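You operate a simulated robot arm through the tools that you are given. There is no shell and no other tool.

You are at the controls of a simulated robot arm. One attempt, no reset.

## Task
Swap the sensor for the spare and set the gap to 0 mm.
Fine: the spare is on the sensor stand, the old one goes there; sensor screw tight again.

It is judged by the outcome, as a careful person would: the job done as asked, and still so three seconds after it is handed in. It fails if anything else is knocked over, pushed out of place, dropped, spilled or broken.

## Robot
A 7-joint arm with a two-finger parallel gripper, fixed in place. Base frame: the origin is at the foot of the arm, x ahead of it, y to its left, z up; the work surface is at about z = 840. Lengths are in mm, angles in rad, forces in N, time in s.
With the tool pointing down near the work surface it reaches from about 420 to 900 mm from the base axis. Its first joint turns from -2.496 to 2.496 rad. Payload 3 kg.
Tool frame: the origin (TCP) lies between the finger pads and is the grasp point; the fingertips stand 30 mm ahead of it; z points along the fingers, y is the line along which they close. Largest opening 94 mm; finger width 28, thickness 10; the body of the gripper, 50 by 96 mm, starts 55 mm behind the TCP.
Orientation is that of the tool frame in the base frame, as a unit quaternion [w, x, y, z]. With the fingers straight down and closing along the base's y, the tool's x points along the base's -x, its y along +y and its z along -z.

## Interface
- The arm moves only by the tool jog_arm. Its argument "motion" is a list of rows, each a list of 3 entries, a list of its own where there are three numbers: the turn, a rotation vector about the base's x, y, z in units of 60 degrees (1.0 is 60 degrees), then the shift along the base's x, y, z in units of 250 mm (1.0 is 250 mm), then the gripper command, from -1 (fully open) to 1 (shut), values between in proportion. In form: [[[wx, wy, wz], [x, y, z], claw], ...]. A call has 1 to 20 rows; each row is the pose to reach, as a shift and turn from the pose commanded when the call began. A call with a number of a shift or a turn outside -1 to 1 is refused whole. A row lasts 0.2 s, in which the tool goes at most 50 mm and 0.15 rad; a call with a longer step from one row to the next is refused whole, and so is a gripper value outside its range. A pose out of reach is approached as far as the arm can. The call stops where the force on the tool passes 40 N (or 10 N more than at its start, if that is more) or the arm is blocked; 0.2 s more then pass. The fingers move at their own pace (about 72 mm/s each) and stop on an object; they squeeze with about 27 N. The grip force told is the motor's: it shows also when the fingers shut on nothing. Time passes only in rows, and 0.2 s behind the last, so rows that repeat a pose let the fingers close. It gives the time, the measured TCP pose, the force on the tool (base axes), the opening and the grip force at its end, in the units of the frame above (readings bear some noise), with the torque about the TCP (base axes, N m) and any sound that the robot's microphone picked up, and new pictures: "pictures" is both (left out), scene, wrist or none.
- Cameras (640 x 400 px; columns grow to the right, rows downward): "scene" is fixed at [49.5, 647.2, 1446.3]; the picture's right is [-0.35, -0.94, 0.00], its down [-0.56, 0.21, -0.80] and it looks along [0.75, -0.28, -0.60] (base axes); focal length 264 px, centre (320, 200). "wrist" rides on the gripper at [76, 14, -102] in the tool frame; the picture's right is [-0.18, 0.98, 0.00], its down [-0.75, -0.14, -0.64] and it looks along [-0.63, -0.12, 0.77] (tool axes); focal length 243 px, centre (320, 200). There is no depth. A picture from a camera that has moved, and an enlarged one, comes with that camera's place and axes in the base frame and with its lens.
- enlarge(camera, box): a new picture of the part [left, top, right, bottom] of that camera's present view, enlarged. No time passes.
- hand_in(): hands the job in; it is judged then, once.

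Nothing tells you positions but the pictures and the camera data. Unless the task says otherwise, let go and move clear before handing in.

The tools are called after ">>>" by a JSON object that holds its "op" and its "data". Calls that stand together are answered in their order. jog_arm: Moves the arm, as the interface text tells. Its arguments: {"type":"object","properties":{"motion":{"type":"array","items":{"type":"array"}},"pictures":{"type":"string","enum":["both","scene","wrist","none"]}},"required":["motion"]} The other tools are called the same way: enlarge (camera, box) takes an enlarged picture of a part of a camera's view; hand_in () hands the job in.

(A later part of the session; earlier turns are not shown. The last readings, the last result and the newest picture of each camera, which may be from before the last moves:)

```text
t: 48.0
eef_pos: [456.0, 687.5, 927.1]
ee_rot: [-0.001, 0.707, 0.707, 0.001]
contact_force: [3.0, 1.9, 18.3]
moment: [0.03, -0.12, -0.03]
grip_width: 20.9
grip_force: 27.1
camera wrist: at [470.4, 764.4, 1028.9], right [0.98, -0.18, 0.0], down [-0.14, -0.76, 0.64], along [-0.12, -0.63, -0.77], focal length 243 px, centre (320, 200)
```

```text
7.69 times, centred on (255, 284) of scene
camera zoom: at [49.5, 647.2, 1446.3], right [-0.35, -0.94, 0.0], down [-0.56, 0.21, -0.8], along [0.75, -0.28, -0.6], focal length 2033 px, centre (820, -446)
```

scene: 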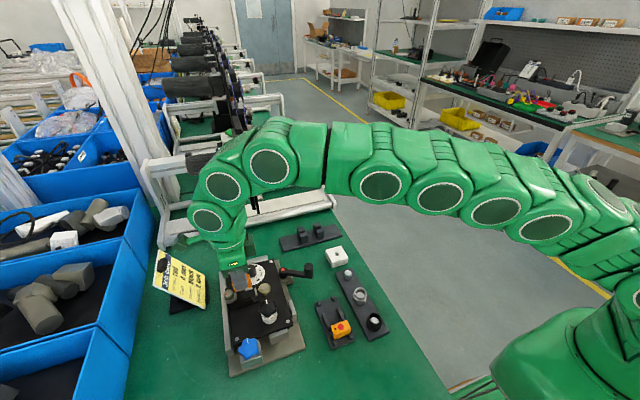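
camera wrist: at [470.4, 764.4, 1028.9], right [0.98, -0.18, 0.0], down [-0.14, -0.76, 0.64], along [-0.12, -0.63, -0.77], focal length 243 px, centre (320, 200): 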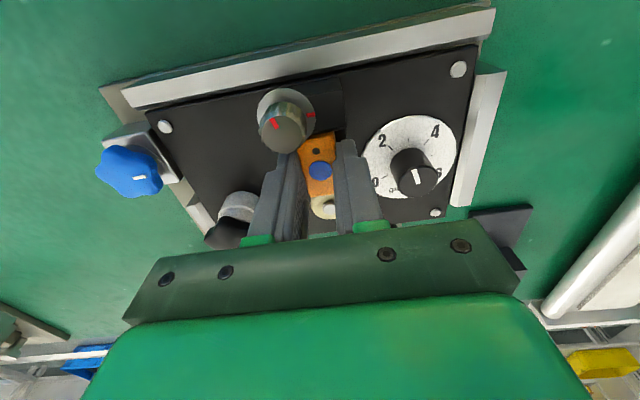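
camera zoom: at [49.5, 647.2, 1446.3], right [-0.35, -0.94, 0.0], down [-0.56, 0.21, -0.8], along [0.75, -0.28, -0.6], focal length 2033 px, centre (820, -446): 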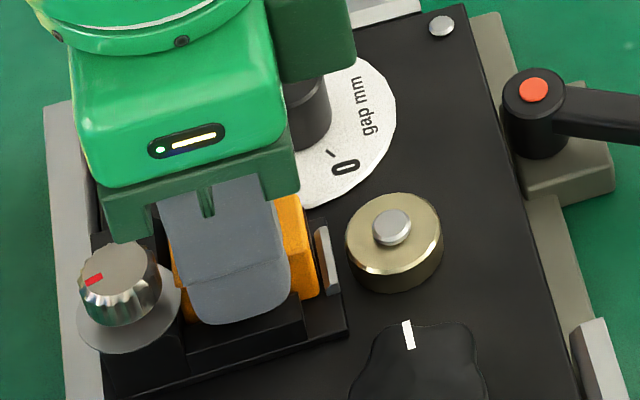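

Seated. I'll ease the pressure, open and rise straight up.

>>> {"op": "jog_arm", "data": {"motion": [[[0, 0, 0], [0, 0, 0.004], 1], [[0, 0, 0], [0, 0, 0.004], 0.35], [[0, 0, 0], [0, 0, 0.004], 0.35], [[0, 0, 0], [0, 0, 0.03], 0.35], [[0, 0, 0], [0, 0, 0.1], 0.35], [[0, 0, 0], [0, 0, 0.2], 0.2], [[0, 0, 0], [0, 0, 0.2], 0.2], [[0, 0, 0], [0, 0, 0.2], 0.2]], "pictures": "wrist"}}

>>> {"op": "enlarge", "data": {"camera": "wrist", "box": [240, 80, 400, 200]}}

>>> {"op": "enlarge", "data": {"camera": "scene", "box": [215, 258, 295, 310]}}

```text
t: 49.8
eef_pos: [456.0, 690.2, 978.1]
ee_rot: [-0.001, 0.707, 0.708, 0.001]
contact_force: [1.1, -0.7, 0.0]
moment: [0.0, -0.01, 0.0]
grip_width: 37.5
grip_force: 0.0
camera wrist: at [469.8, 765.7, 1077.4], right [0.98, -0.18, 0.0], down [-0.14, -0.75, 0.64], along [-0.12, -0.63, -0.77], focal length 243 px, centre (320, 200)
```

wrist: 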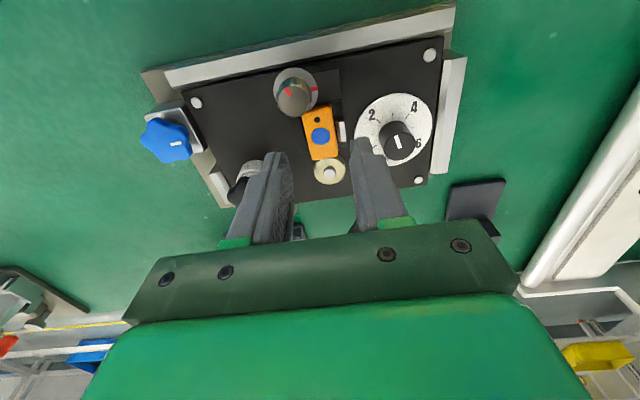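

```text
3.33 times, centred on (320, 140) of wrist
camera zoom: at [469.8, 765.7, 1077.4], right [0.98, -0.18, 0.0], down [-0.14, -0.75, 0.64], along [-0.12, -0.63, -0.77], focal length 809 px, centre (320, 400)
```

zoom: 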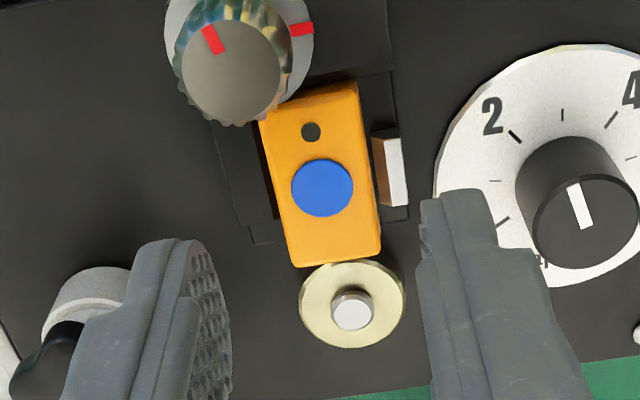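

```text
7.69 times, centred on (255, 284) of scene
camera zoom: at [49.5, 647.2, 1446.3], right [-0.35, -0.94, 0.0], down [-0.56, 0.21, -0.8], along [0.75, -0.28, -0.6], focal length 2033 px, centre (820, -446)
```

zoom: 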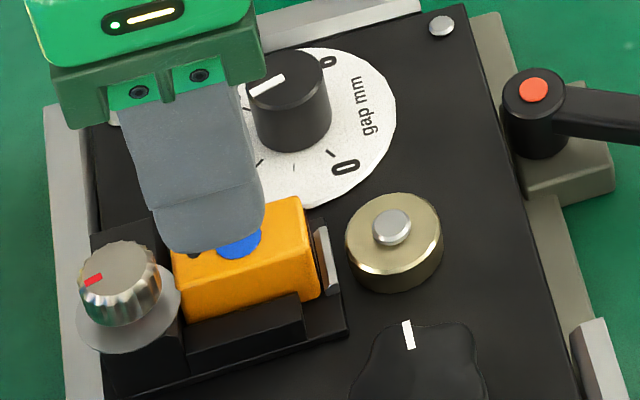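

The spare is seated just like the old one was. Next I'll turn the gripper back to the loosened-end orientation to grip the screw and turn it clockwise until the marks align.

>>> {"op": "jog_arm", "data": {"motion": [[[0, 0, 0.14], [-0.007, 0.018, 0], 0.2], [[0, 0, 0.28], [-0.014, 0.036, 0], 0.2], [[0, 0, 0.42], [-0.021, 0.054, 0], 0.2], [[0, 0, 0.56], [-0.028, 0.072, 0], 0.2], [[0, 0, 0.7], [-0.035, 0.09, 0], 0.2], [[0, 0, 0.84], [-0.042, 0.108, 0], 0.2], [[0, 0, 0.98], [-0.048, 0.12, 0], 0.2], [[0, 0, 1.0], [-0.048, 0.12, 0], 0.2]], "pictures": "none"}}

>>> {"op": "jog_arm", "data": {"motion": [[[0, 0, 0.14], [0, 0, 0], 0.2], [[0, 0, 0.28], [0, 0, 0], 0.2], [[0, 0, 0.42], [0, 0, 0], 0.2], [[0, 0, 0.53], [0, 0, 0], 0.2], [[0, 0, 0.53], [0, 0, 0], 0.2], [[0, 0, 0.53], [0, 0, 0], 0.2]], "pictures": "wrist"}}

>>> {"op": "enlarge", "data": {"camera": "wrist", "box": [240, 80, 400, 200]}}

>>> {"op": "enlarge", "data": {"camera": "scene", "box": [215, 258, 295, 310]}}

```text
t: 51.6
eef_pos: [445.3, 717.5, 975.9]
ee_rot: [0.0, 0.258, 0.966, 0.001]
contact_force: [-0.4, 0.1, -0.3]
moment: [0.0, 0.05, -0.01]
grip_width: 37.6
grip_force: 0.1
```

```text
t: 53.0
eef_pos: [445.7, 717.4, 977.1]
ee_rot: [0.0, -0.017, 1.0, -0.001]
contact_force: [-0.4, 0.3, 0.0]
moment: [0.03, -0.03, 0.02]
grip_width: 37.8
grip_force: 0.0
camera wrist: at [368.8, 729.6, 1077.9], right [0.15, 0.99, 0.0], down [0.76, -0.12, 0.64], along [0.63, -0.1, -0.77], focal length 243 px, centre (320, 200)
```

wrist: 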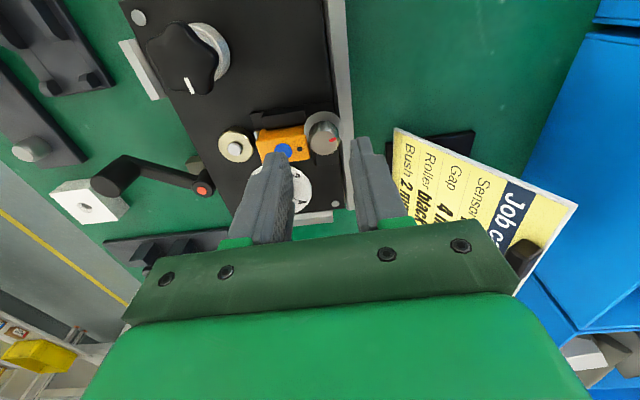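

```text
3.33 times, centred on (320, 140) of wrist
camera zoom: at [368.8, 729.6, 1077.9], right [0.15, 0.99, 0.0], down [0.76, -0.12, 0.64], along [0.63, -0.1, -0.77], focal length 809 px, centre (320, 400)
```

zoom: 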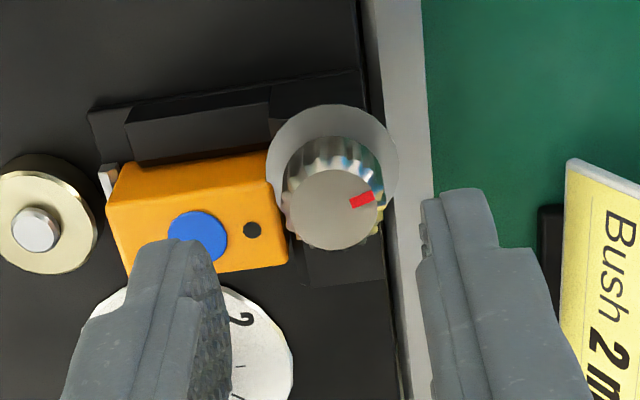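

```text
7.69 times, centred on (255, 284) of scene
camera zoom: at [49.5, 647.2, 1446.3], right [-0.35, -0.94, 0.0], down [-0.56, 0.21, -0.8], along [0.75, -0.28, -0.6], focal length 2033 px, centre (820, -446)
```

zoom: 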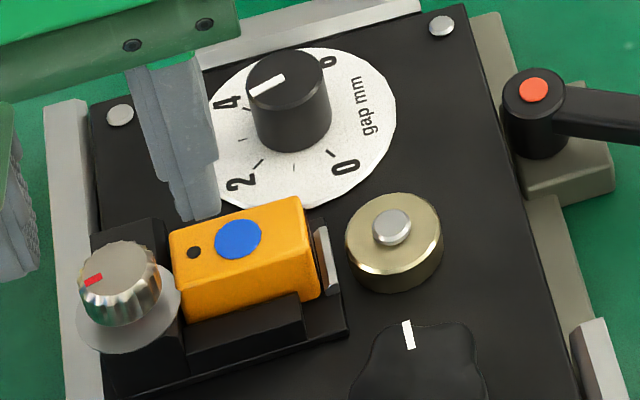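

I'll centre on the knob, lower and close.

>>> {"op": "jog_arm", "data": {"motion": [[[0, 0, 0], [-0.001, 0.01, 0], 0.2], [[0, 0, 0], [-0.001, 0.01, -0.06], 0.2], [[0, 0, 0], [-0.001, 0.01, -0.11], 0.2], [[0, 0, 0], [-0.001, 0.01, -0.133], 0.2], [[0, 0, 0], [-0.001, 0.01, -0.133], 0.2]], "pictures": "wrist"}}

>>> {"op": "enlarge", "data": {"camera": "wrist", "box": [240, 80, 400, 200]}}

>>> {"op": "enlarge", "data": {"camera": "scene", "box": [215, 258, 295, 310]}}

```text
t: 54.2
eef_pos: [442.8, 719.8, 942.3]
ee_rot: [-0.001, -0.016, 1.0, -0.001]
contact_force: [0.7, -0.1, -0.5]
moment: [0.01, 0.0, 0.0]
grip_width: 37.5
grip_force: 0.1
camera wrist: at [366.8, 731.0, 1044.0], right [0.15, 0.99, 0.0], down [0.76, -0.12, 0.64], along [0.63, -0.1, -0.77], focal length 243 px, centre (320, 200)
```

wrist: 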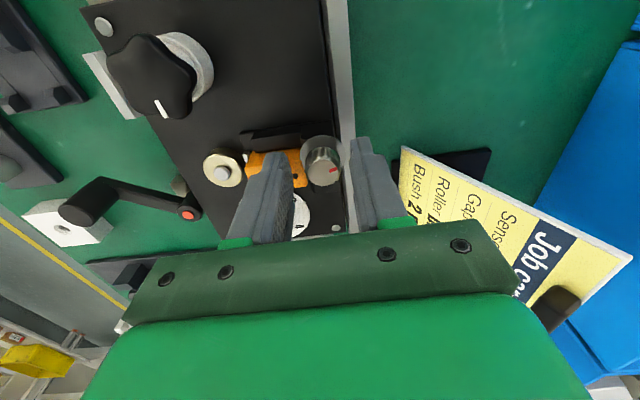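

```text
3.33 times, centred on (320, 140) of wrist
camera zoom: at [366.8, 731.0, 1044.0], right [0.15, 0.99, 0.0], down [0.76, -0.12, 0.64], along [0.63, -0.1, -0.77], focal length 809 px, centre (320, 400)
```

zoom: 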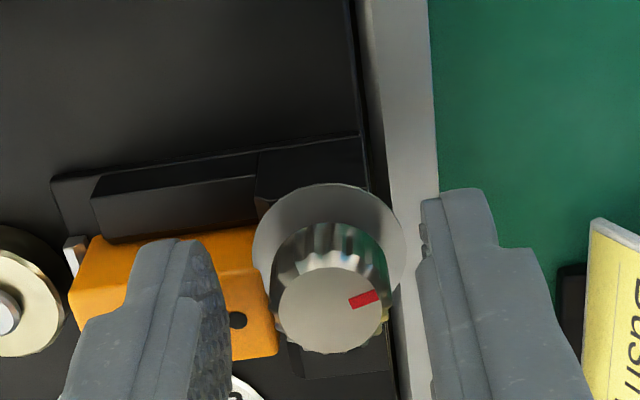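

```text
7.69 times, centred on (255, 284) of scene
camera zoom: at [49.5, 647.2, 1446.3], right [-0.35, -0.94, 0.0], down [-0.56, 0.21, -0.8], along [0.75, -0.28, -0.6], focal length 2033 px, centre (820, -446)
```

zoom: 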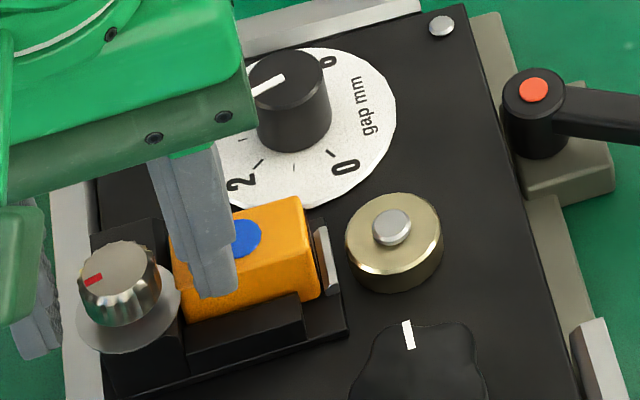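

>>> {"op": "jog_arm", "data": {"motion": [[[0, 0, 0], [0.006, 0.01, 0], 0.2], [[0, 0, 0], [0.006, 0.01, 0], 0.35], [[0, 0, 0], [0.006, 0.01, 0], 0.45], [[0, 0, 0], [0.006, 0.01, 0], 0.5], [[0, 0, 0], [0.006, 0.01, 0], 1], [[0, 0, 0], [0.006, 0.01, 0], 1]], "pictures": "wrist"}}

>>> {"op": "enlarge", "data": {"camera": "wrist", "box": [240, 80, 400, 200]}}

```text
t: 55.6
eef_pos: [445.8, 721.8, 942.3]
ee_rot: [-0.002, -0.015, 1.0, -0.001]
contact_force: [-3.6, -20.3, 1.7]
moment: [-0.49, 0.2, 0.04]
grip_width: 20.8
grip_force: 26.3
camera wrist: at [369.0, 733.5, 1043.6], right [0.15, 0.99, 0.0], down [0.76, -0.12, 0.64], along [0.63, -0.1, -0.77], focal length 243 px, centre (320, 200)
```

wrist: 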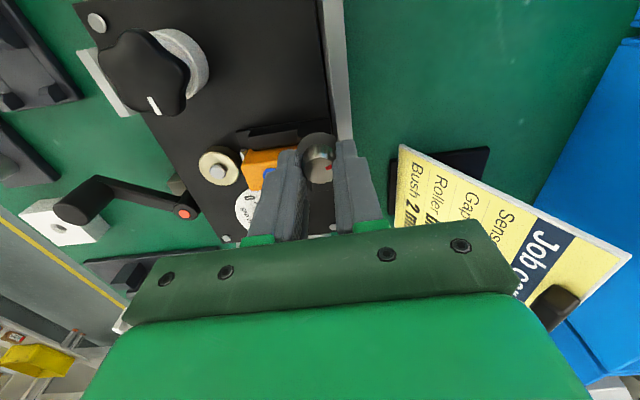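

```text
3.33 times, centred on (320, 140) of wrist
camera zoom: at [369.0, 733.5, 1043.6], right [0.15, 0.99, 0.0], down [0.76, -0.12, 0.64], along [0.63, -0.1, -0.77], focal length 809 px, centre (320, 400)
```

zoom: 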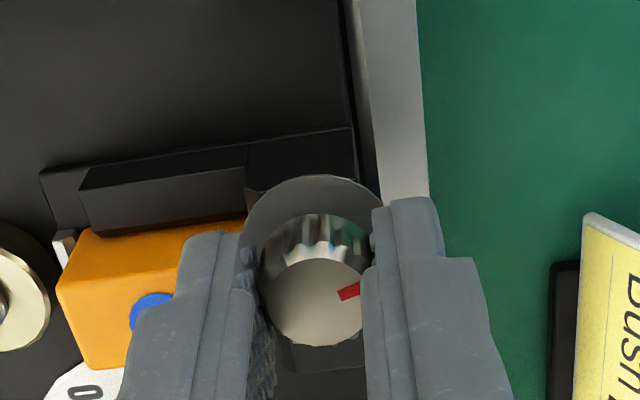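

Gripped, but slightly off in +y. I'll relieve that and start turning clockwise.

>>> {"op": "jog_arm", "data": {"motion": [[[0, 0, 0], [0, -0.005, 0], 1], [[0, 0, 0], [0, -0.005, 0], 1]], "pictures": "none"}}

>>> {"op": "jog_arm", "data": {"motion": [[[0, 0, -0.1], [0, 0, 0], 1], [[0, 0, -0.2], [0, 0, 0], 1], [[0, 0, -0.3], [0, 0, 0], 1], [[0, 0, -0.3], [0, 0, 0], 1]], "pictures": "none"}}

```text
t: 56.2
eef_pos: [443.9, 720.7, 943.4]
ee_rot: [-0.001, -0.016, 1.0, 0.001]
contact_force: [5.0, -2.2, -0.7]
moment: [-0.03, -0.18, 0.02]
grip_width: 20.7
grip_force: 26.6
```

```text
t: 57.2
eef_pos: [444.6, 720.8, 943.3]
ee_rot: [-0.001, 0.142, 0.99, -0.001]
contact_force: [15.2, -6.7, -5.3]
moment: [-0.18, -0.48, 0.02]
grip_width: 20.8
grip_force: 26.6
```

>>> {"op": "jog_arm", "data": {"motion": [[[0, 0, 0], [0.0035, -0.0015, -0.001], 1], [[0, 0, -0.1], [0.0035, -0.0015, -0.001], 1], [[0, 0, -0.2], [0.0035, -0.0015, -0.001], 1], [[0, 0, -0.3], [0.0035, -0.0015, -0.001], 1], [[0, 0, -0.3], [0.0035, -0.0015, -0.001], 1]], "pictures": "wrist"}}

>>> {"op": "enlarge", "data": {"camera": "wrist", "box": [240, 80, 400, 200]}}

```text
t: 58.4
eef_pos: [444.2, 720.9, 941.6]
ee_rot: [-0.002, 0.294, 0.956, -0.001]
contact_force: [-9.3, -22.1, -11.9]
moment: [-0.49, 0.06, 0.04]
grip_width: 20.8
grip_force: 27.2
camera wrist: at [390.5, 776.3, 1043.5], right [0.7, 0.71, 0.0], down [0.55, -0.54, 0.64], along [0.45, -0.45, -0.77], focal length 243 px, centre (320, 200)
```

wrist: 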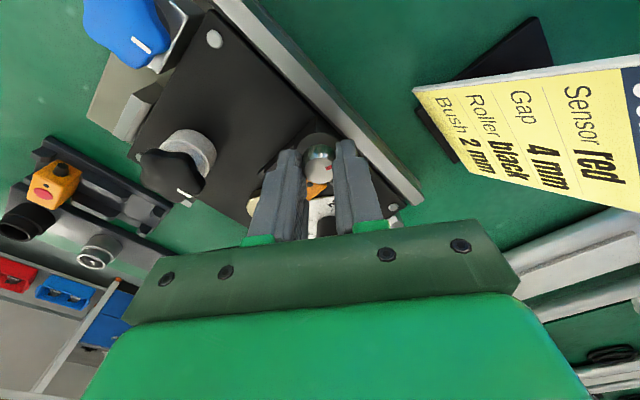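

```text
3.33 times, centred on (320, 140) of wrist
camera zoom: at [390.5, 776.3, 1043.5], right [0.7, 0.71, 0.0], down [0.55, -0.54, 0.64], along [0.45, -0.45, -0.77], focal length 809 px, centre (320, 400)
```

zoom: 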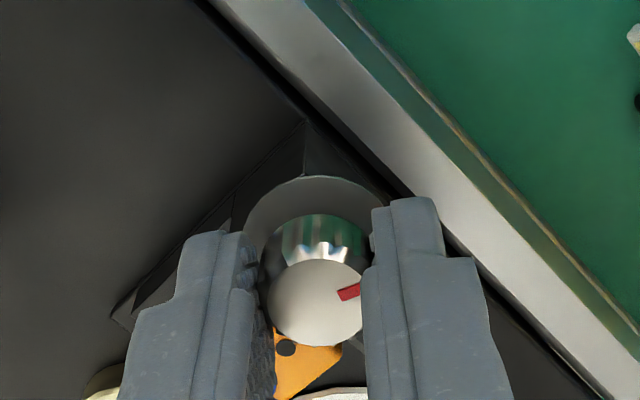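

>>> {"op": "jog_arm", "data": {"motion": [[[0, 0, 0], [-0.002, -0.005, -0.003], 1], [[0, 0, -0.1], [-0.002, -0.005, -0.003], 1], [[0, 0, -0.2], [-0.002, -0.005, -0.003], 1], [[0, 0, -0.3], [-0.002, -0.005, -0.003], 1], [[0, 0, -0.3], [-0.002, -0.005, -0.003], 1]], "pictures": "none"}}

```text
t: 59.6
eef_pos: [446.1, 720.8, 941.8]
ee_rot: [-0.001, 0.44, 0.898, 0.0]
contact_force: [-13.3, -1.0, -10.7]
moment: [-0.09, 0.2, 0.06]
grip_width: 21.0
grip_force: 26.8
```

>>> {"op": "jog_arm", "data": {"motion": [[[0, 0, 0], [-0.003, 0, -0.002], 1], [[0, 0, -0.1], [-0.003, 0, -0.002], 1], [[0, 0, -0.2], [-0.003, 0, -0.002], 1], [[0, 0, -0.3], [-0.003, 0, -0.002], 1], [[0, 0, -0.3], [-0.003, 0, -0.002], 1]], "pictures": "wrist"}}

>>> {"op": "enlarge", "data": {"camera": "wrist", "box": [240, 80, 400, 200]}}

```text
t: 60.8
eef_pos: [444.4, 718.9, 940.5]
ee_rot: [-0.001, 0.575, 0.818, 0.002]
contact_force: [2.2, 6.0, 0.2]
moment: [0.18, 0.01, 0.0]
grip_width: 20.7
grip_force: 26.2
camera wrist: at [432.6, 796.5, 1042.7], right [0.99, 0.16, 0.0], down [0.12, -0.76, 0.64], along [0.1, -0.63, -0.77], focal length 243 px, centre (320, 200)
```

wrist: 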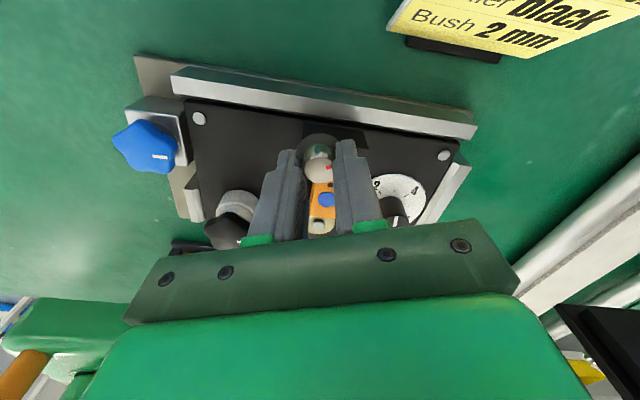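

```text
3.33 times, centred on (320, 140) of wrist
camera zoom: at [432.6, 796.5, 1042.7], right [0.99, 0.16, 0.0], down [0.12, -0.76, 0.64], along [0.1, -0.63, -0.77], focal length 809 px, centre (320, 400)
```

zoom: 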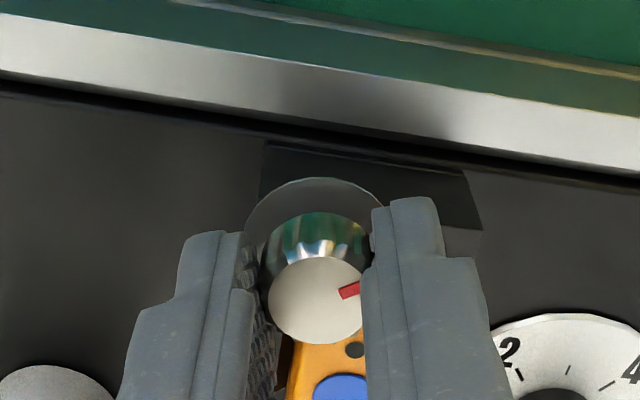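

About 20–30° remain. I'll continue while watching for torque build-up.

>>> {"op": "jog_arm", "data": {"motion": [[[0, 0, 0], [0.0005, 0.0015, 0], 1], [[0, 0, -0.1], [0.0005, 0.0015, 0], 1], [[0, 0, -0.2], [0.0005, 0.0015, 0], 1], [[0, 0, -0.3], [0.0005, 0.0015, 0], 1], [[0, 0, -0.3], [0.0005, 0.0015, 0], 1]], "pictures": "wrist"}}

>>> {"op": "enlarge", "data": {"camera": "wrist", "box": [240, 80, 400, 200]}}

```text
t: 62.0
eef_pos: [445.8, 721.6, 940.6]
ee_rot: [-0.001, 0.696, 0.718, -0.001]
contact_force: [-9.6, -7.1, -3.5]
moment: [-0.16, 0.24, 0.03]
grip_width: 20.7
grip_force: 26.8
camera wrist: at [457.0, 797.7, 1042.3], right [0.99, -0.15, 0.0], down [-0.12, -0.76, 0.64], along [-0.1, -0.63, -0.77], focal length 243 px, centre (320, 200)
```

wrist: 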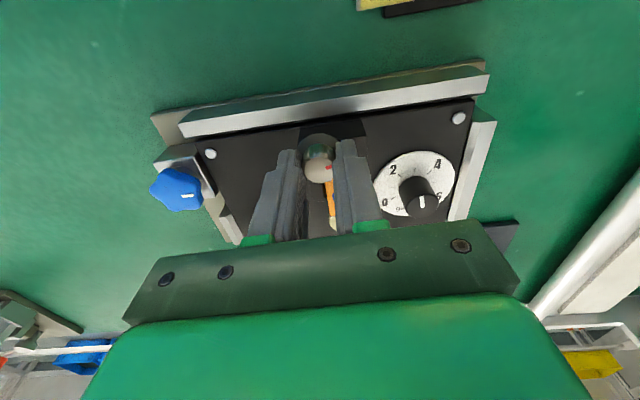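

```text
3.33 times, centred on (320, 140) of wrist
camera zoom: at [457.0, 797.7, 1042.3], right [0.99, -0.15, 0.0], down [-0.12, -0.76, 0.64], along [-0.1, -0.63, -0.77], focal length 809 px, centre (320, 400)
```

zoom: 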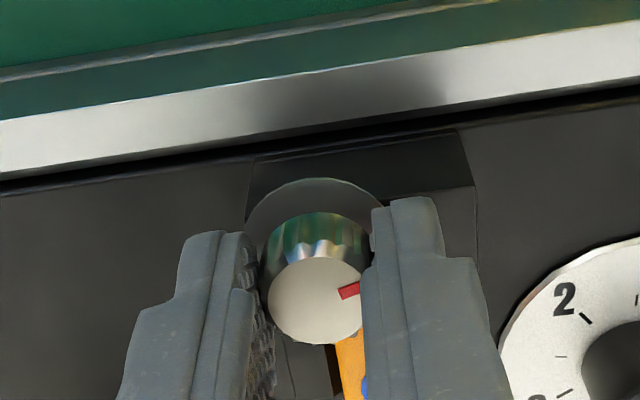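

>>> {"op": "jog_arm", "data": {"motion": [[[0, 0, 0], [-0.002, -0.0015, -0.0005], 1], [[0, 0, -0.08], [-0.002, -0.0015, -0.0005], 1], [[0, 0, -0.16], [-0.002, -0.0015, -0.0005], 1], [[0, 0, -0.24], [-0.002, -0.0015, -0.0005], 1], [[0, 0, -0.24], [-0.002, -0.0015, -0.0005], 1]], "pictures": "wrist"}}

>>> {"op": "enlarge", "data": {"camera": "wrist", "box": [280, 110, 370, 190]}}

```text
t: 63.2
eef_pos: [446.1, 720.1, 941.0]
ee_rot: [-0.001, 0.78, 0.625, 0.001]
contact_force: [6.6, 7.6, -10.6]
moment: [0.29, -0.16, 0.04]
grip_width: 20.6
grip_force: 27.1
camera wrist: at [475.2, 791.3, 1042.3], right [0.92, -0.39, 0.0], down [-0.3, -0.71, 0.64], along [-0.25, -0.59, -0.77], focal length 243 px, centre (320, 200)
```

wrist: 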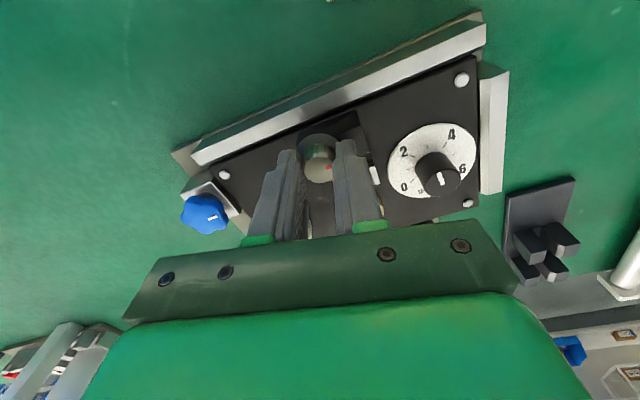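

```text
5.00 times, centred on (325, 150) of wrist
camera zoom: at [475.2, 791.3, 1042.3], right [0.92, -0.39, 0.0], down [-0.3, -0.71, 0.64], along [-0.25, -0.59, -0.77], focal length 1213 px, centre (295, 450)
```

zoom: 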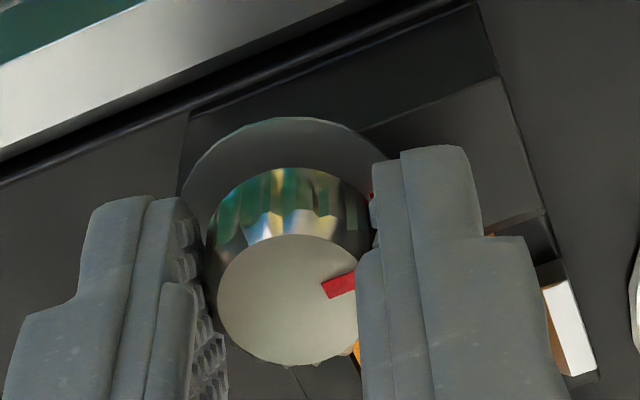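

The knob mark looks close to its original direction. I'll turn a few more degrees to feel for a stop.

>>> {"op": "jog_arm", "data": {"motion": [[[0, 0, 0], [0.001, 0.0015, -0.002], 1], [[0, 0, -0.06], [0.001, 0.0015, -0.002], 1], [[0, 0, -0.06], [0.001, 0.0015, -0.002], 1]], "pictures": "wrist"}}

>>> {"op": "enlarge", "data": {"camera": "wrist", "box": [280, 110, 370, 190]}}

>>> {"op": "enlarge", "data": {"camera": "scene", "box": [215, 258, 295, 310]}}

```text
t: 64.0
eef_pos: [445.1, 720.5, 940.9]
ee_rot: [-0.001, 0.799, 0.601, 0.0]
contact_force: [-4.8, -1.3, -6.3]
moment: [-0.38, 0.19, 0.18]
grip_width: 20.7
grip_force: 26.9
camera wrist: at [479.7, 789.9, 1042.4], right [0.89, -0.45, 0.0], down [-0.34, -0.68, 0.64], along [-0.29, -0.57, -0.77], focal length 243 px, centre (320, 200)
```

wrist: 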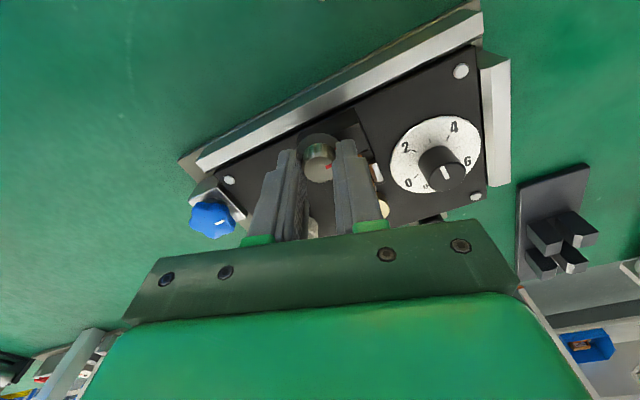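

```text
5.00 times, centred on (325, 150) of wrist
camera zoom: at [479.7, 789.9, 1042.4], right [0.89, -0.45, 0.0], down [-0.34, -0.68, 0.64], along [-0.29, -0.57, -0.77], focal length 1213 px, centre (295, 450)
```

zoom: 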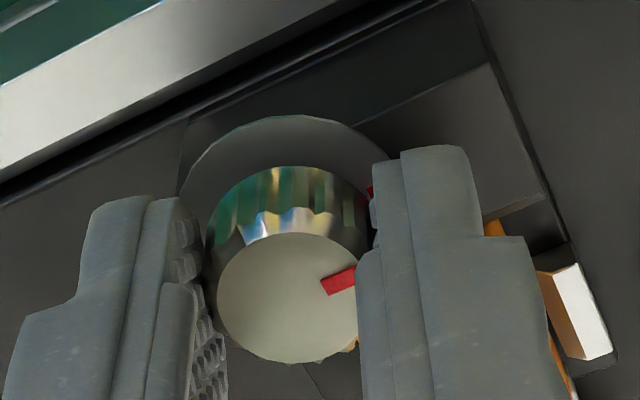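

```text
7.69 times, centred on (255, 284) of scene
camera zoom: at [49.5, 647.2, 1446.3], right [-0.35, -0.94, 0.0], down [-0.56, 0.21, -0.8], along [0.75, -0.28, -0.6], focal length 2033 px, centre (820, -446)
```

zoom: 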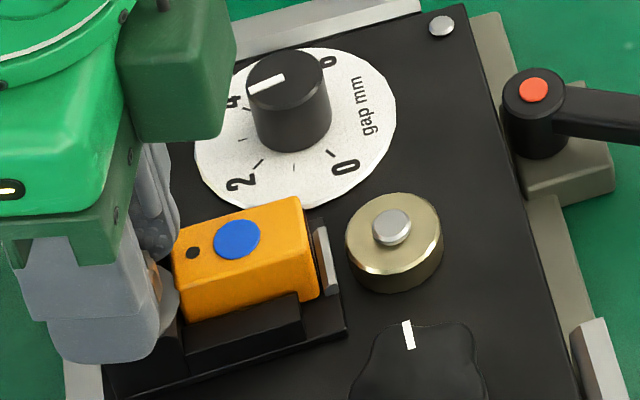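

Torque jumped to 0.18 N·m, so the screw is coming tight. One more small push to confirm.

>>> {"op": "jog_arm", "data": {"motion": [[[0, 0, -0.05], [0, 0, -0.001], 1], [[0, 0, -0.1], [0, 0, -0.001], 1], [[0, 0, -0.1], [0, 0, -0.001], 1]], "pictures": "wrist"}}

>>> {"op": "enlarge", "data": {"camera": "wrist", "box": [280, 110, 370, 190]}}

```text
t: 64.8
eef_pos: [445.8, 721.3, 941.8]
ee_rot: [-0.001, 0.83, 0.558, 0.0]
contact_force: [-8.4, -0.5, -1.8]
moment: [0.05, 0.39, 0.05]
grip_width: 20.8
grip_force: 27.4
camera wrist: at [486.9, 786.1, 1043.1], right [0.84, -0.54, 0.0], down [-0.42, -0.65, 0.64], along [-0.35, -0.54, -0.77], focal length 243 px, centre (320, 200)
```

wrist: 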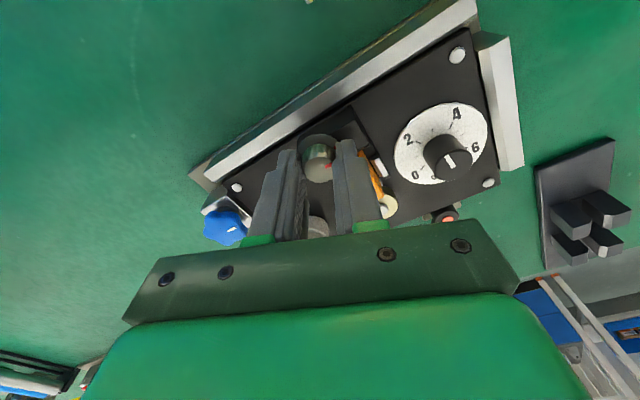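

```text
5.00 times, centred on (325, 150) of wrist
camera zoom: at [486.9, 786.1, 1043.1], right [0.84, -0.54, 0.0], down [-0.42, -0.65, 0.64], along [-0.35, -0.54, -0.77], focal length 1213 px, centre (295, 450)
```

zoom: 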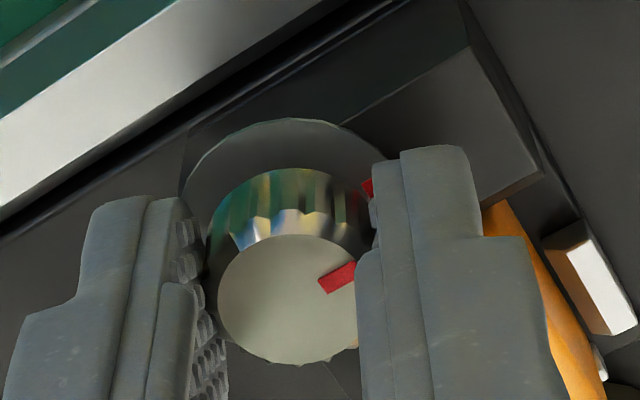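

The fingers slipped on the knob at the stop, so it's tight. I'll release, rise and check the marks.

>>> {"op": "jog_arm", "data": {"motion": [[[0, 0, 0], [0, 0, 0], 0.2], [[0, 0, 0], [0, 0, 0], 0.2], [[0, 0, 0], [0, 0, 0.06], 0.2], [[0, 0, 0], [0, 0, 0.14], 0.2], [[0, 0, 0.14], [0.05, -0.05, 0.2], 0.2], [[0, 0, 0.28], [0.1, -0.1, 0.2], 0.2], [[0, 0, 0.37], [0.16, -0.16, 0.2], 0.2], [[0, 0, 0.37], [0.2, -0.18, 0.2], 0.2], [[0, 0, 0.37], [0.2, -0.18, 0.2], 0.2]], "pictures": "both"}}

>>> {"op": "enlarge", "data": {"camera": "wrist", "box": [220, 40, 380, 160]}}

>>> {"op": "enlarge", "data": {"camera": "scene", "box": [215, 258, 295, 310]}}

```text
t: 66.8
eef_pos: [493.8, 676.3, 990.0]
ee_rot: [-0.001, 0.706, 0.708, 0.0]
contact_force: [0.0, -0.5, 0.7]
moment: [0.0, 0.03, 0.01]
grip_width: 37.8
grip_force: 0.0
camera wrist: at [507.1, 752.3, 1091.5], right [0.98, -0.18, 0.0], down [-0.14, -0.76, 0.64], along [-0.12, -0.63, -0.77], focal length 243 px, centre (320, 200)
```

scene: 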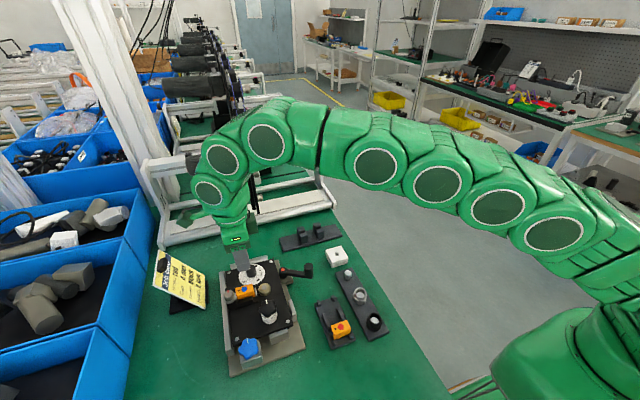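
wrist: 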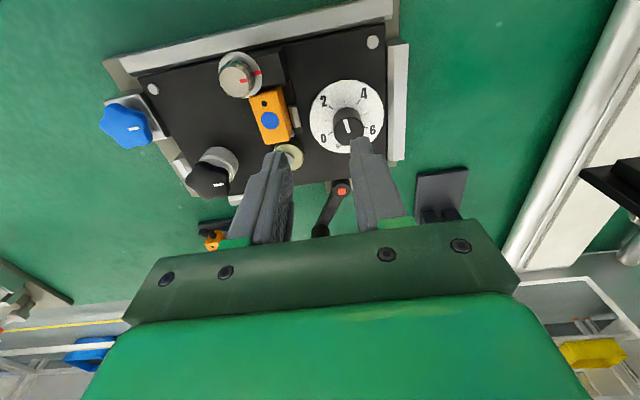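

```text
3.33 times, centred on (300, 100) of wrist
camera zoom: at [507.1, 752.3, 1091.5], right [0.98, -0.18, 0.0], down [-0.14, -0.76, 0.64], along [-0.12, -0.63, -0.77], focal length 809 px, centre (387, 533)
```

zoom: 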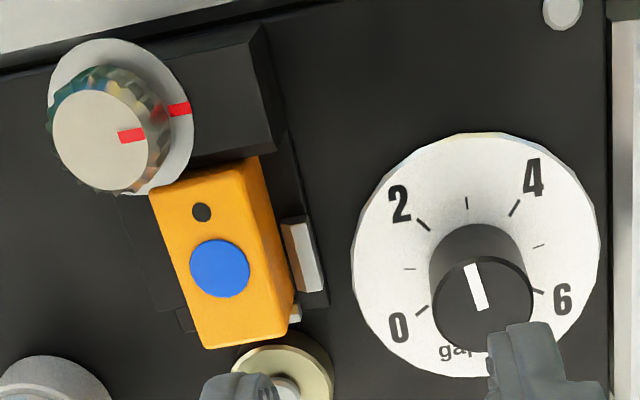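

```text
7.69 times, centred on (255, 284) of scene
camera zoom: at [49.5, 647.2, 1446.3], right [-0.35, -0.94, 0.0], down [-0.56, 0.21, -0.8], along [0.75, -0.28, -0.6], focal length 2033 px, centre (820, -446)
```

zoom: 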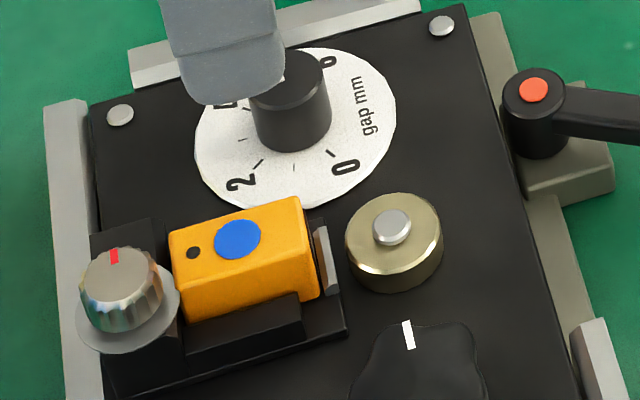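

The red marks line up, so the screw is tight. The dial reads about 2.8 (ticks are 40° apart, 0 lies at 210° in base), so it needs about 110° counter-clockwise. I'll move over the dial knob at (515, 666).

>>> {"op": "jog_arm", "data": {"motion": [[[0, 0, 0], [0.043, -0.02, -0.02], 0.2], [[0, 0, 0], [0.086, -0.041, -0.06], 0.2], [[0, 0, 0], [0.086, -0.041, -0.14], 0.2], [[0, 0, 0], [0.086, -0.041, -0.18], 0.2], [[0, 0, 0], [0.086, -0.041, -0.18], 0.2], [[0, 0, 0], [0.086, -0.041, -0.18], 0.2]], "pictures": "wrist"}}

>>> {"op": "enlarge", "data": {"camera": "wrist", "box": [240, 80, 400, 200]}}

```text
t: 68.2
eef_pos: [515.2, 665.9, 948.2]
ee_rot: [0.0, 0.707, 0.707, 0.001]
contact_force: [-0.5, 0.7, -0.5]
moment: [-0.04, -0.01, 0.03]
grip_width: 37.9
grip_force: 0.1
camera wrist: at [529.9, 741.9, 1048.9], right [0.98, -0.18, 0.0], down [-0.14, -0.76, 0.64], along [-0.12, -0.63, -0.77], focal length 243 px, centre (320, 200)
```

wrist: 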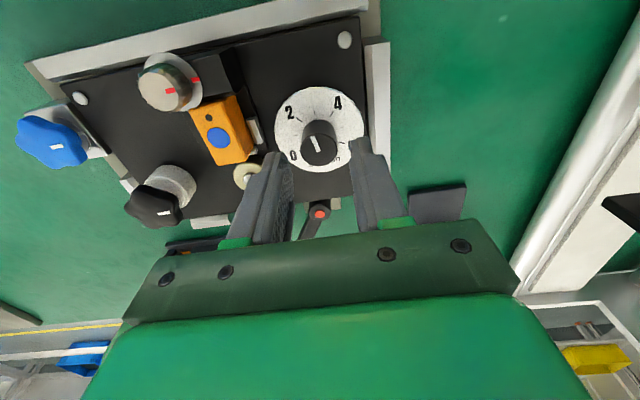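

```text
3.33 times, centred on (320, 140) of wrist
camera zoom: at [529.9, 741.9, 1048.9], right [0.98, -0.18, 0.0], down [-0.14, -0.76, 0.64], along [-0.12, -0.63, -0.77], focal length 809 px, centre (320, 400)
```

zoom: 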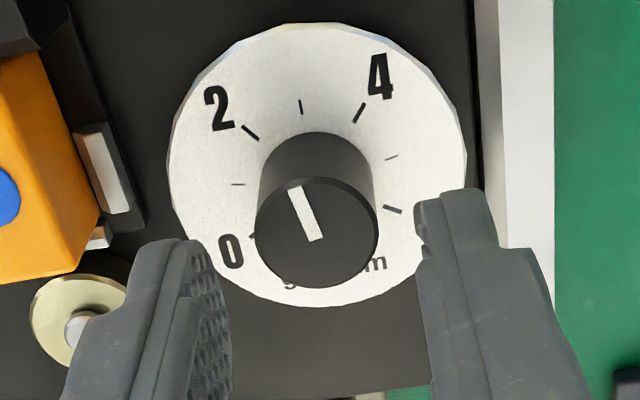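

Pointer at about 99.7° confirmed. I'll lower and grip the dial knob with staged closing.

>>> {"op": "jog_arm", "data": {"motion": [[[0, 0, 0], [0, 0, -0.05], 0.2], [[0, 0, 0], [0, 0, -0.1], 0.2], [[0, 0, 0], [0, 0, -0.113], 0.2], [[0, 0, 0], [0, 0, -0.113], 0.35], [[0, 0, 0], [0, 0, -0.113], 0.42], [[0, 0, 0], [0, 0, -0.113], 0.45]], "pictures": "wrist"}}

>>> {"op": "enlarge", "data": {"camera": "wrist", "box": [240, 80, 400, 200]}}

```text
t: 69.6
eef_pos: [516.1, 664.9, 918.5]
ee_rot: [-0.001, 0.707, 0.707, 0.001]
contact_force: [-1.1, -0.1, -0.7]
moment: [0.02, 0.0, 0.02]
grip_width: 26.4
grip_force: 0.0
camera wrist: at [530.0, 740.7, 1020.0], right [0.98, -0.18, 0.0], down [-0.14, -0.75, 0.64], along [-0.12, -0.63, -0.77], focal length 243 px, centre (320, 200)
```

wrist: 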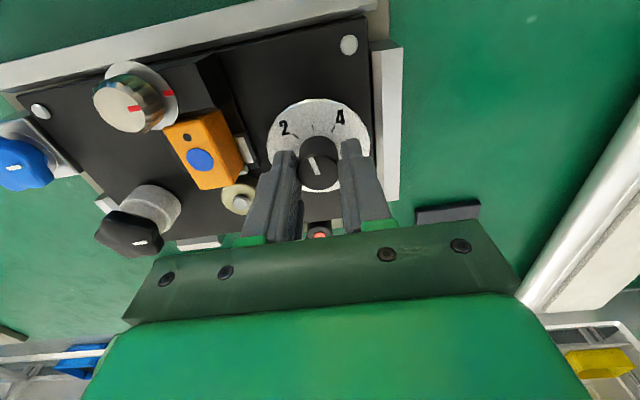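

```text
3.33 times, centred on (320, 140) of wrist
camera zoom: at [530.0, 740.7, 1020.0], right [0.98, -0.18, 0.0], down [-0.14, -0.75, 0.64], along [-0.12, -0.63, -0.77], focal length 809 px, centre (320, 400)
```

zoom: 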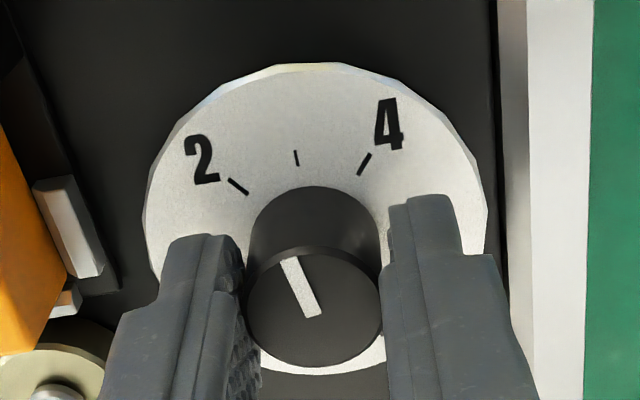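

>>> {"op": "jog_arm", "data": {"motion": [[[0, 0, 0], [-0.001, 0.001, 0], 0.5], [[0, 0, 0], [-0.001, 0.001, 0], 0.6], [[0, 0, 0], [-0.001, 0.001, 0], 1], [[0, 0, 0], [-0.001, 0.001, 0], 1]], "pictures": "none"}}

>>> {"op": "jog_arm", "data": {"motion": [[[0, 0, 0.1], [0, 0, 0], 1], [[0, 0, 0.2], [0, 0, 0], 1], [[0, 0, 0.3], [0, 0, 0], 1], [[0, 0, 0.3], [0, 0, 0], 1]], "pictures": "wrist"}}

>>> {"op": "enlarge", "data": {"camera": "wrist", "box": [240, 80, 400, 200]}}

```text
t: 70.6
eef_pos: [515.5, 664.5, 918.6]
ee_rot: [-0.001, 0.706, 0.708, 0.001]
contact_force: [-17.3, -5.6, 3.2]
moment: [-0.16, 0.41, 0.01]
grip_width: 24.3
grip_force: 26.9
```

```text
t: 71.6
eef_pos: [515.9, 664.9, 918.1]
ee_rot: [-0.001, 0.587, 0.81, 0.0]
contact_force: [-27.5, -5.8, 3.5]
moment: [0.09, 0.67, 0.0]
grip_width: 23.8
grip_force: 26.7
camera wrist: at [505.2, 741.7, 1019.7], right [0.99, 0.13, 0.0], down [0.1, -0.76, 0.64], along [0.08, -0.64, -0.77], focal length 243 px, centre (320, 200)
```

wrist: 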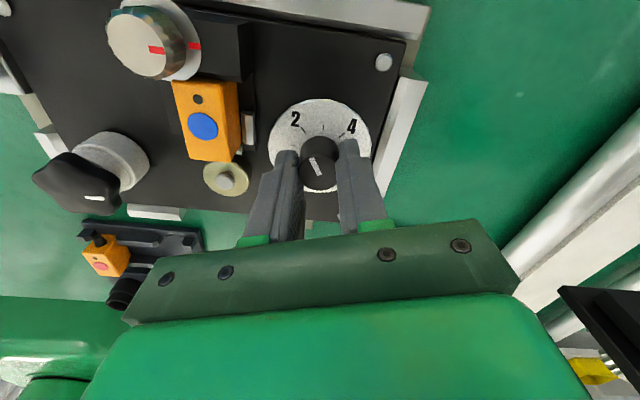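

```text
3.33 times, centred on (320, 140) of wrist
camera zoom: at [505.2, 741.7, 1019.7], right [0.99, 0.13, 0.0], down [0.1, -0.76, 0.64], along [0.08, -0.64, -0.77], focal length 809 px, centre (320, 400)
```

zoom: 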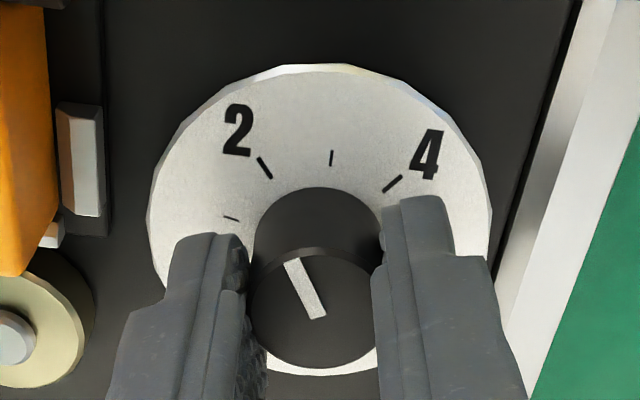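

The dial follows the gripper. I'll relieve the side force and continue.

>>> {"op": "jog_arm", "data": {"motion": [[[0, 0, 0], [-0.006, -0.001, 0], 1], [[0, 0, 0.1], [-0.006, -0.001, 0], 1], [[0, 0, 0.2], [-0.006, -0.001, 0], 1], [[0, 0, 0.3], [-0.006, -0.001, 0], 1], [[0, 0, 0.4], [-0.006, -0.001, 0], 1], [[0, 0, 0.4], [-0.006, -0.001, 0], 1]], "pictures": "none"}}

```text
t: 73.0
eef_pos: [515.1, 665.1, 918.3]
ee_rot: [0.0, 0.406, 0.914, 0.001]
contact_force: [-10.6, -18.1, 16.1]
moment: [-0.61, 0.16, 0.02]
grip_width: 23.8
grip_force: 27.3
```

>>> {"op": "jog_arm", "data": {"motion": [[[0, 0, 0], [-0.002, -0.004, 0.002], 1], [[0, 0, 0.1], [-0.002, -0.004, 0.002], 1], [[0, 0, 0.2], [-0.002, -0.004, 0.002], 1], [[0, 0, 0.3], [-0.002, -0.004, 0.002], 1], [[0, 0, 0.4], [-0.002, -0.004, 0.002], 1], [[0, 0, 0.4], [-0.002, -0.004, 0.002], 1]], "pictures": "wrist"}}

>>> {"op": "enlarge", "data": {"camera": "wrist", "box": [240, 80, 400, 200]}}

>>> {"op": "enlarge", "data": {"camera": "scene", "box": [215, 258, 295, 310]}}

```text
t: 74.5
eef_pos: [514.4, 664.9, 917.8]
ee_rot: [-0.001, 0.206, 0.979, 0.002]
contact_force: [8.2, 11.9, -8.7]
moment: [0.14, -0.2, -0.02]
grip_width: 23.9
grip_force: 27.0
stopped in row 6: the force on the tool passed its limit at 41 N (the readings are from after the stop); the commanded pose is now the measured one
camera wrist: at [451.1, 708.7, 1019.7], right [0.57, 0.82, 0.0], down [0.63, -0.44, 0.64], along [0.53, -0.36, -0.77], focal length 243 px, centre (320, 200)
```

wrist: 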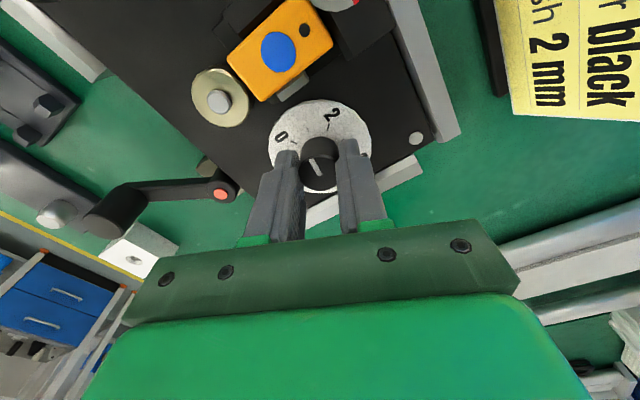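

```text
3.33 times, centred on (320, 140) of wrist
camera zoom: at [451.1, 708.7, 1019.7], right [0.57, 0.82, 0.0], down [0.63, -0.44, 0.64], along [0.53, -0.36, -0.77], focal length 809 px, centre (320, 400)
```

zoom: 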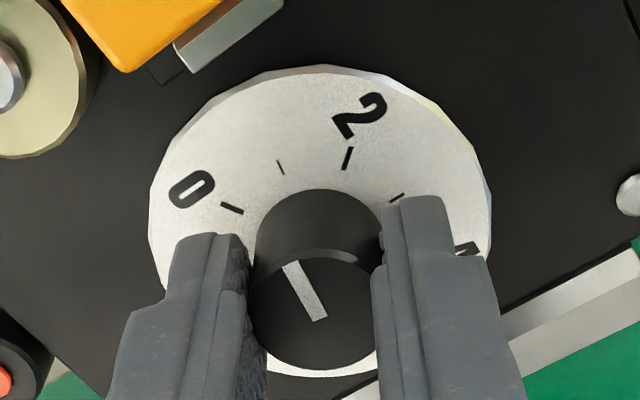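

```text
7.69 times, centred on (255, 284) of scene
camera zoom: at [49.5, 647.2, 1446.3], right [-0.35, -0.94, 0.0], down [-0.56, 0.21, -0.8], along [0.75, -0.28, -0.6], focal length 2033 px, centre (820, -446)
```

zoom: 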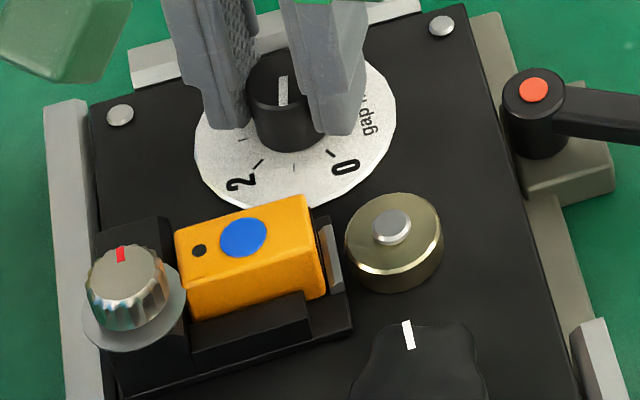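

The carriage moves with the dial, which is now near 1. I'll go on in smaller steps, relieving side force.

>>> {"op": "jog_arm", "data": {"motion": [[[0, 0, 0], [0.002, 0.002, -0.001], 1], [[0, 0, 0.08], [0.002, 0.002, -0.001], 1], [[0, 0, 0.16], [0.002, 0.002, -0.001], 1], [[0, 0, 0.24], [0.002, 0.002, -0.001], 1], [[0, 0, 0.24], [0.002, 0.002, -0.001], 1]], "pictures": "none"}}

```text
t: 75.8
eef_pos: [515.1, 664.1, 919.1]
ee_rot: [0.0, 0.082, 0.997, 0.001]
contact_force: [-2.6, 4.5, -3.9]
moment: [-0.12, -0.64, 0.02]
grip_width: 23.8
grip_force: 27.4
```

>>> {"op": "jog_arm", "data": {"motion": [[[0, 0, 0.08], [-0.0005, 0.001, -0.001], 1], [[0, 0, 0.16], [-0.0005, 0.001, -0.001], 1], [[0, 0, 0.24], [-0.0005, 0.001, -0.001], 1], [[0, 0, 0.24], [-0.0005, 0.001, -0.001], 1]], "pictures": "wrist"}}

>>> {"op": "enlarge", "data": {"camera": "wrist", "box": [240, 80, 400, 200]}}

>>> {"op": "enlarge", "data": {"camera": "scene", "box": [215, 258, 295, 310]}}

```text
t: 76.8
eef_pos: [514.1, 665.4, 918.1]
ee_rot: [-0.001, -0.044, 0.999, 0.002]
contact_force: [-7.5, -2.4, 2.9]
moment: [-0.15, 0.41, 0.01]
grip_width: 23.7
grip_force: 27.4
camera wrist: at [438.0, 672.5, 1019.8], right [0.1, 1.0, 0.0], down [0.76, -0.08, 0.64], along [0.64, -0.06, -0.77], focal length 243 px, centre (320, 200)
```

wrist: 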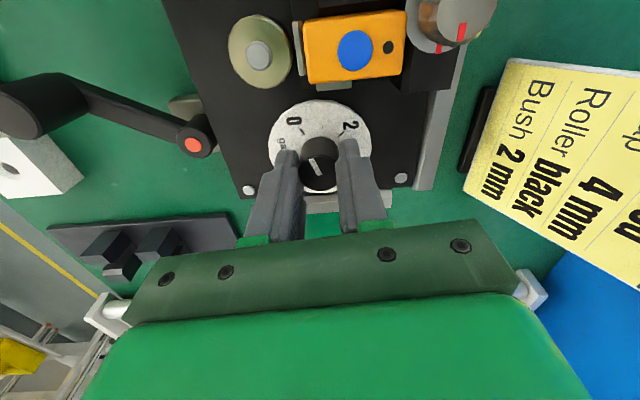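

```text
3.33 times, centred on (320, 140) of wrist
camera zoom: at [438.0, 672.5, 1019.8], right [0.1, 1.0, 0.0], down [0.76, -0.08, 0.64], along [0.64, -0.06, -0.77], focal length 809 px, centre (320, 400)
```

zoom: 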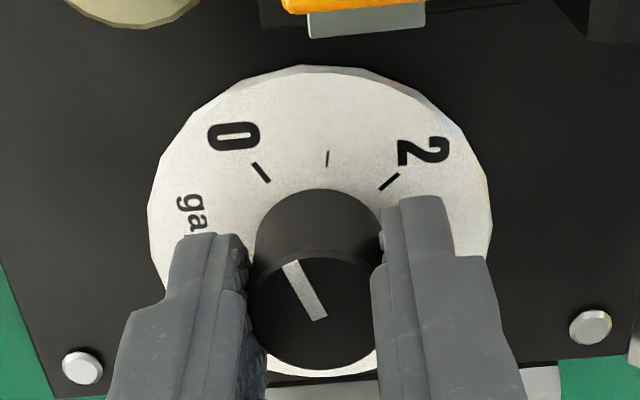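

```text
7.69 times, centred on (255, 284) of scene
camera zoom: at [49.5, 647.2, 1446.3], right [-0.35, -0.94, 0.0], down [-0.56, 0.21, -0.8], along [0.75, -0.28, -0.6], focal length 2033 px, centre (820, -446)
```

zoom: 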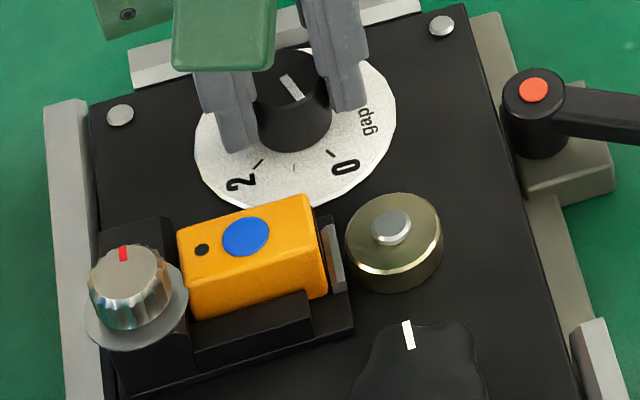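

Near zero now. I'll zoom to measure the remaining angle.

>>> {"op": "enlarge", "data": {"camera": "wrist", "box": [285, 95, 355, 195]}}

>>> {"op": "enlarge", "data": {"camera": "scene", "box": [237, 262, 267, 286]}}

```text
4.00 times, centred on (320, 145) of wrist
camera zoom: at [438.0, 672.5, 1019.8], right [0.1, 1.0, 0.0], down [0.76, -0.08, 0.64], along [0.64, -0.06, -0.77], focal length 970 px, centre (320, 420)
```

zoom: 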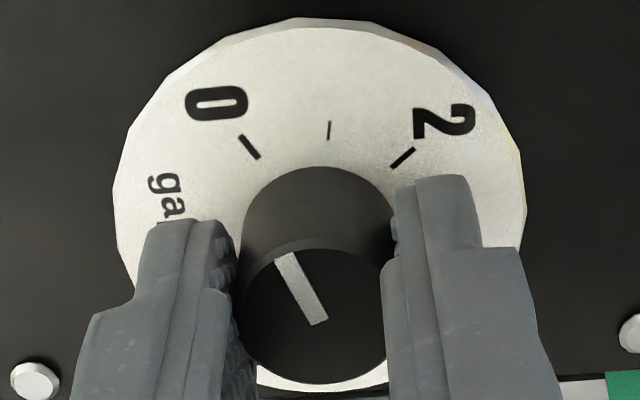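

```text
16.00 times, centred on (252, 274) of scene
camera zoom: at [49.5, 647.2, 1446.3], right [-0.35, -0.94, 0.0], down [-0.56, 0.21, -0.8], along [0.75, -0.28, -0.6], focal length 4228 px, centre (1408, -984)
```

zoom: 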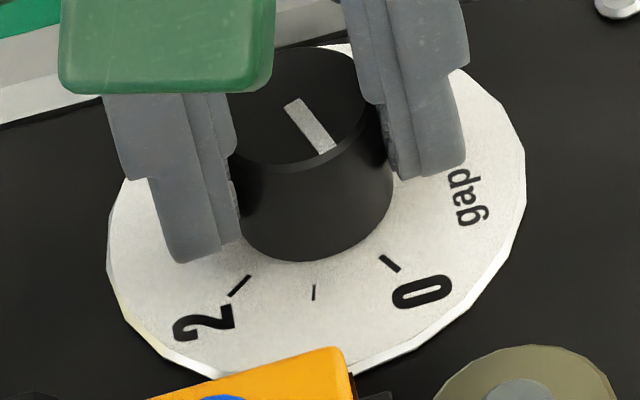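

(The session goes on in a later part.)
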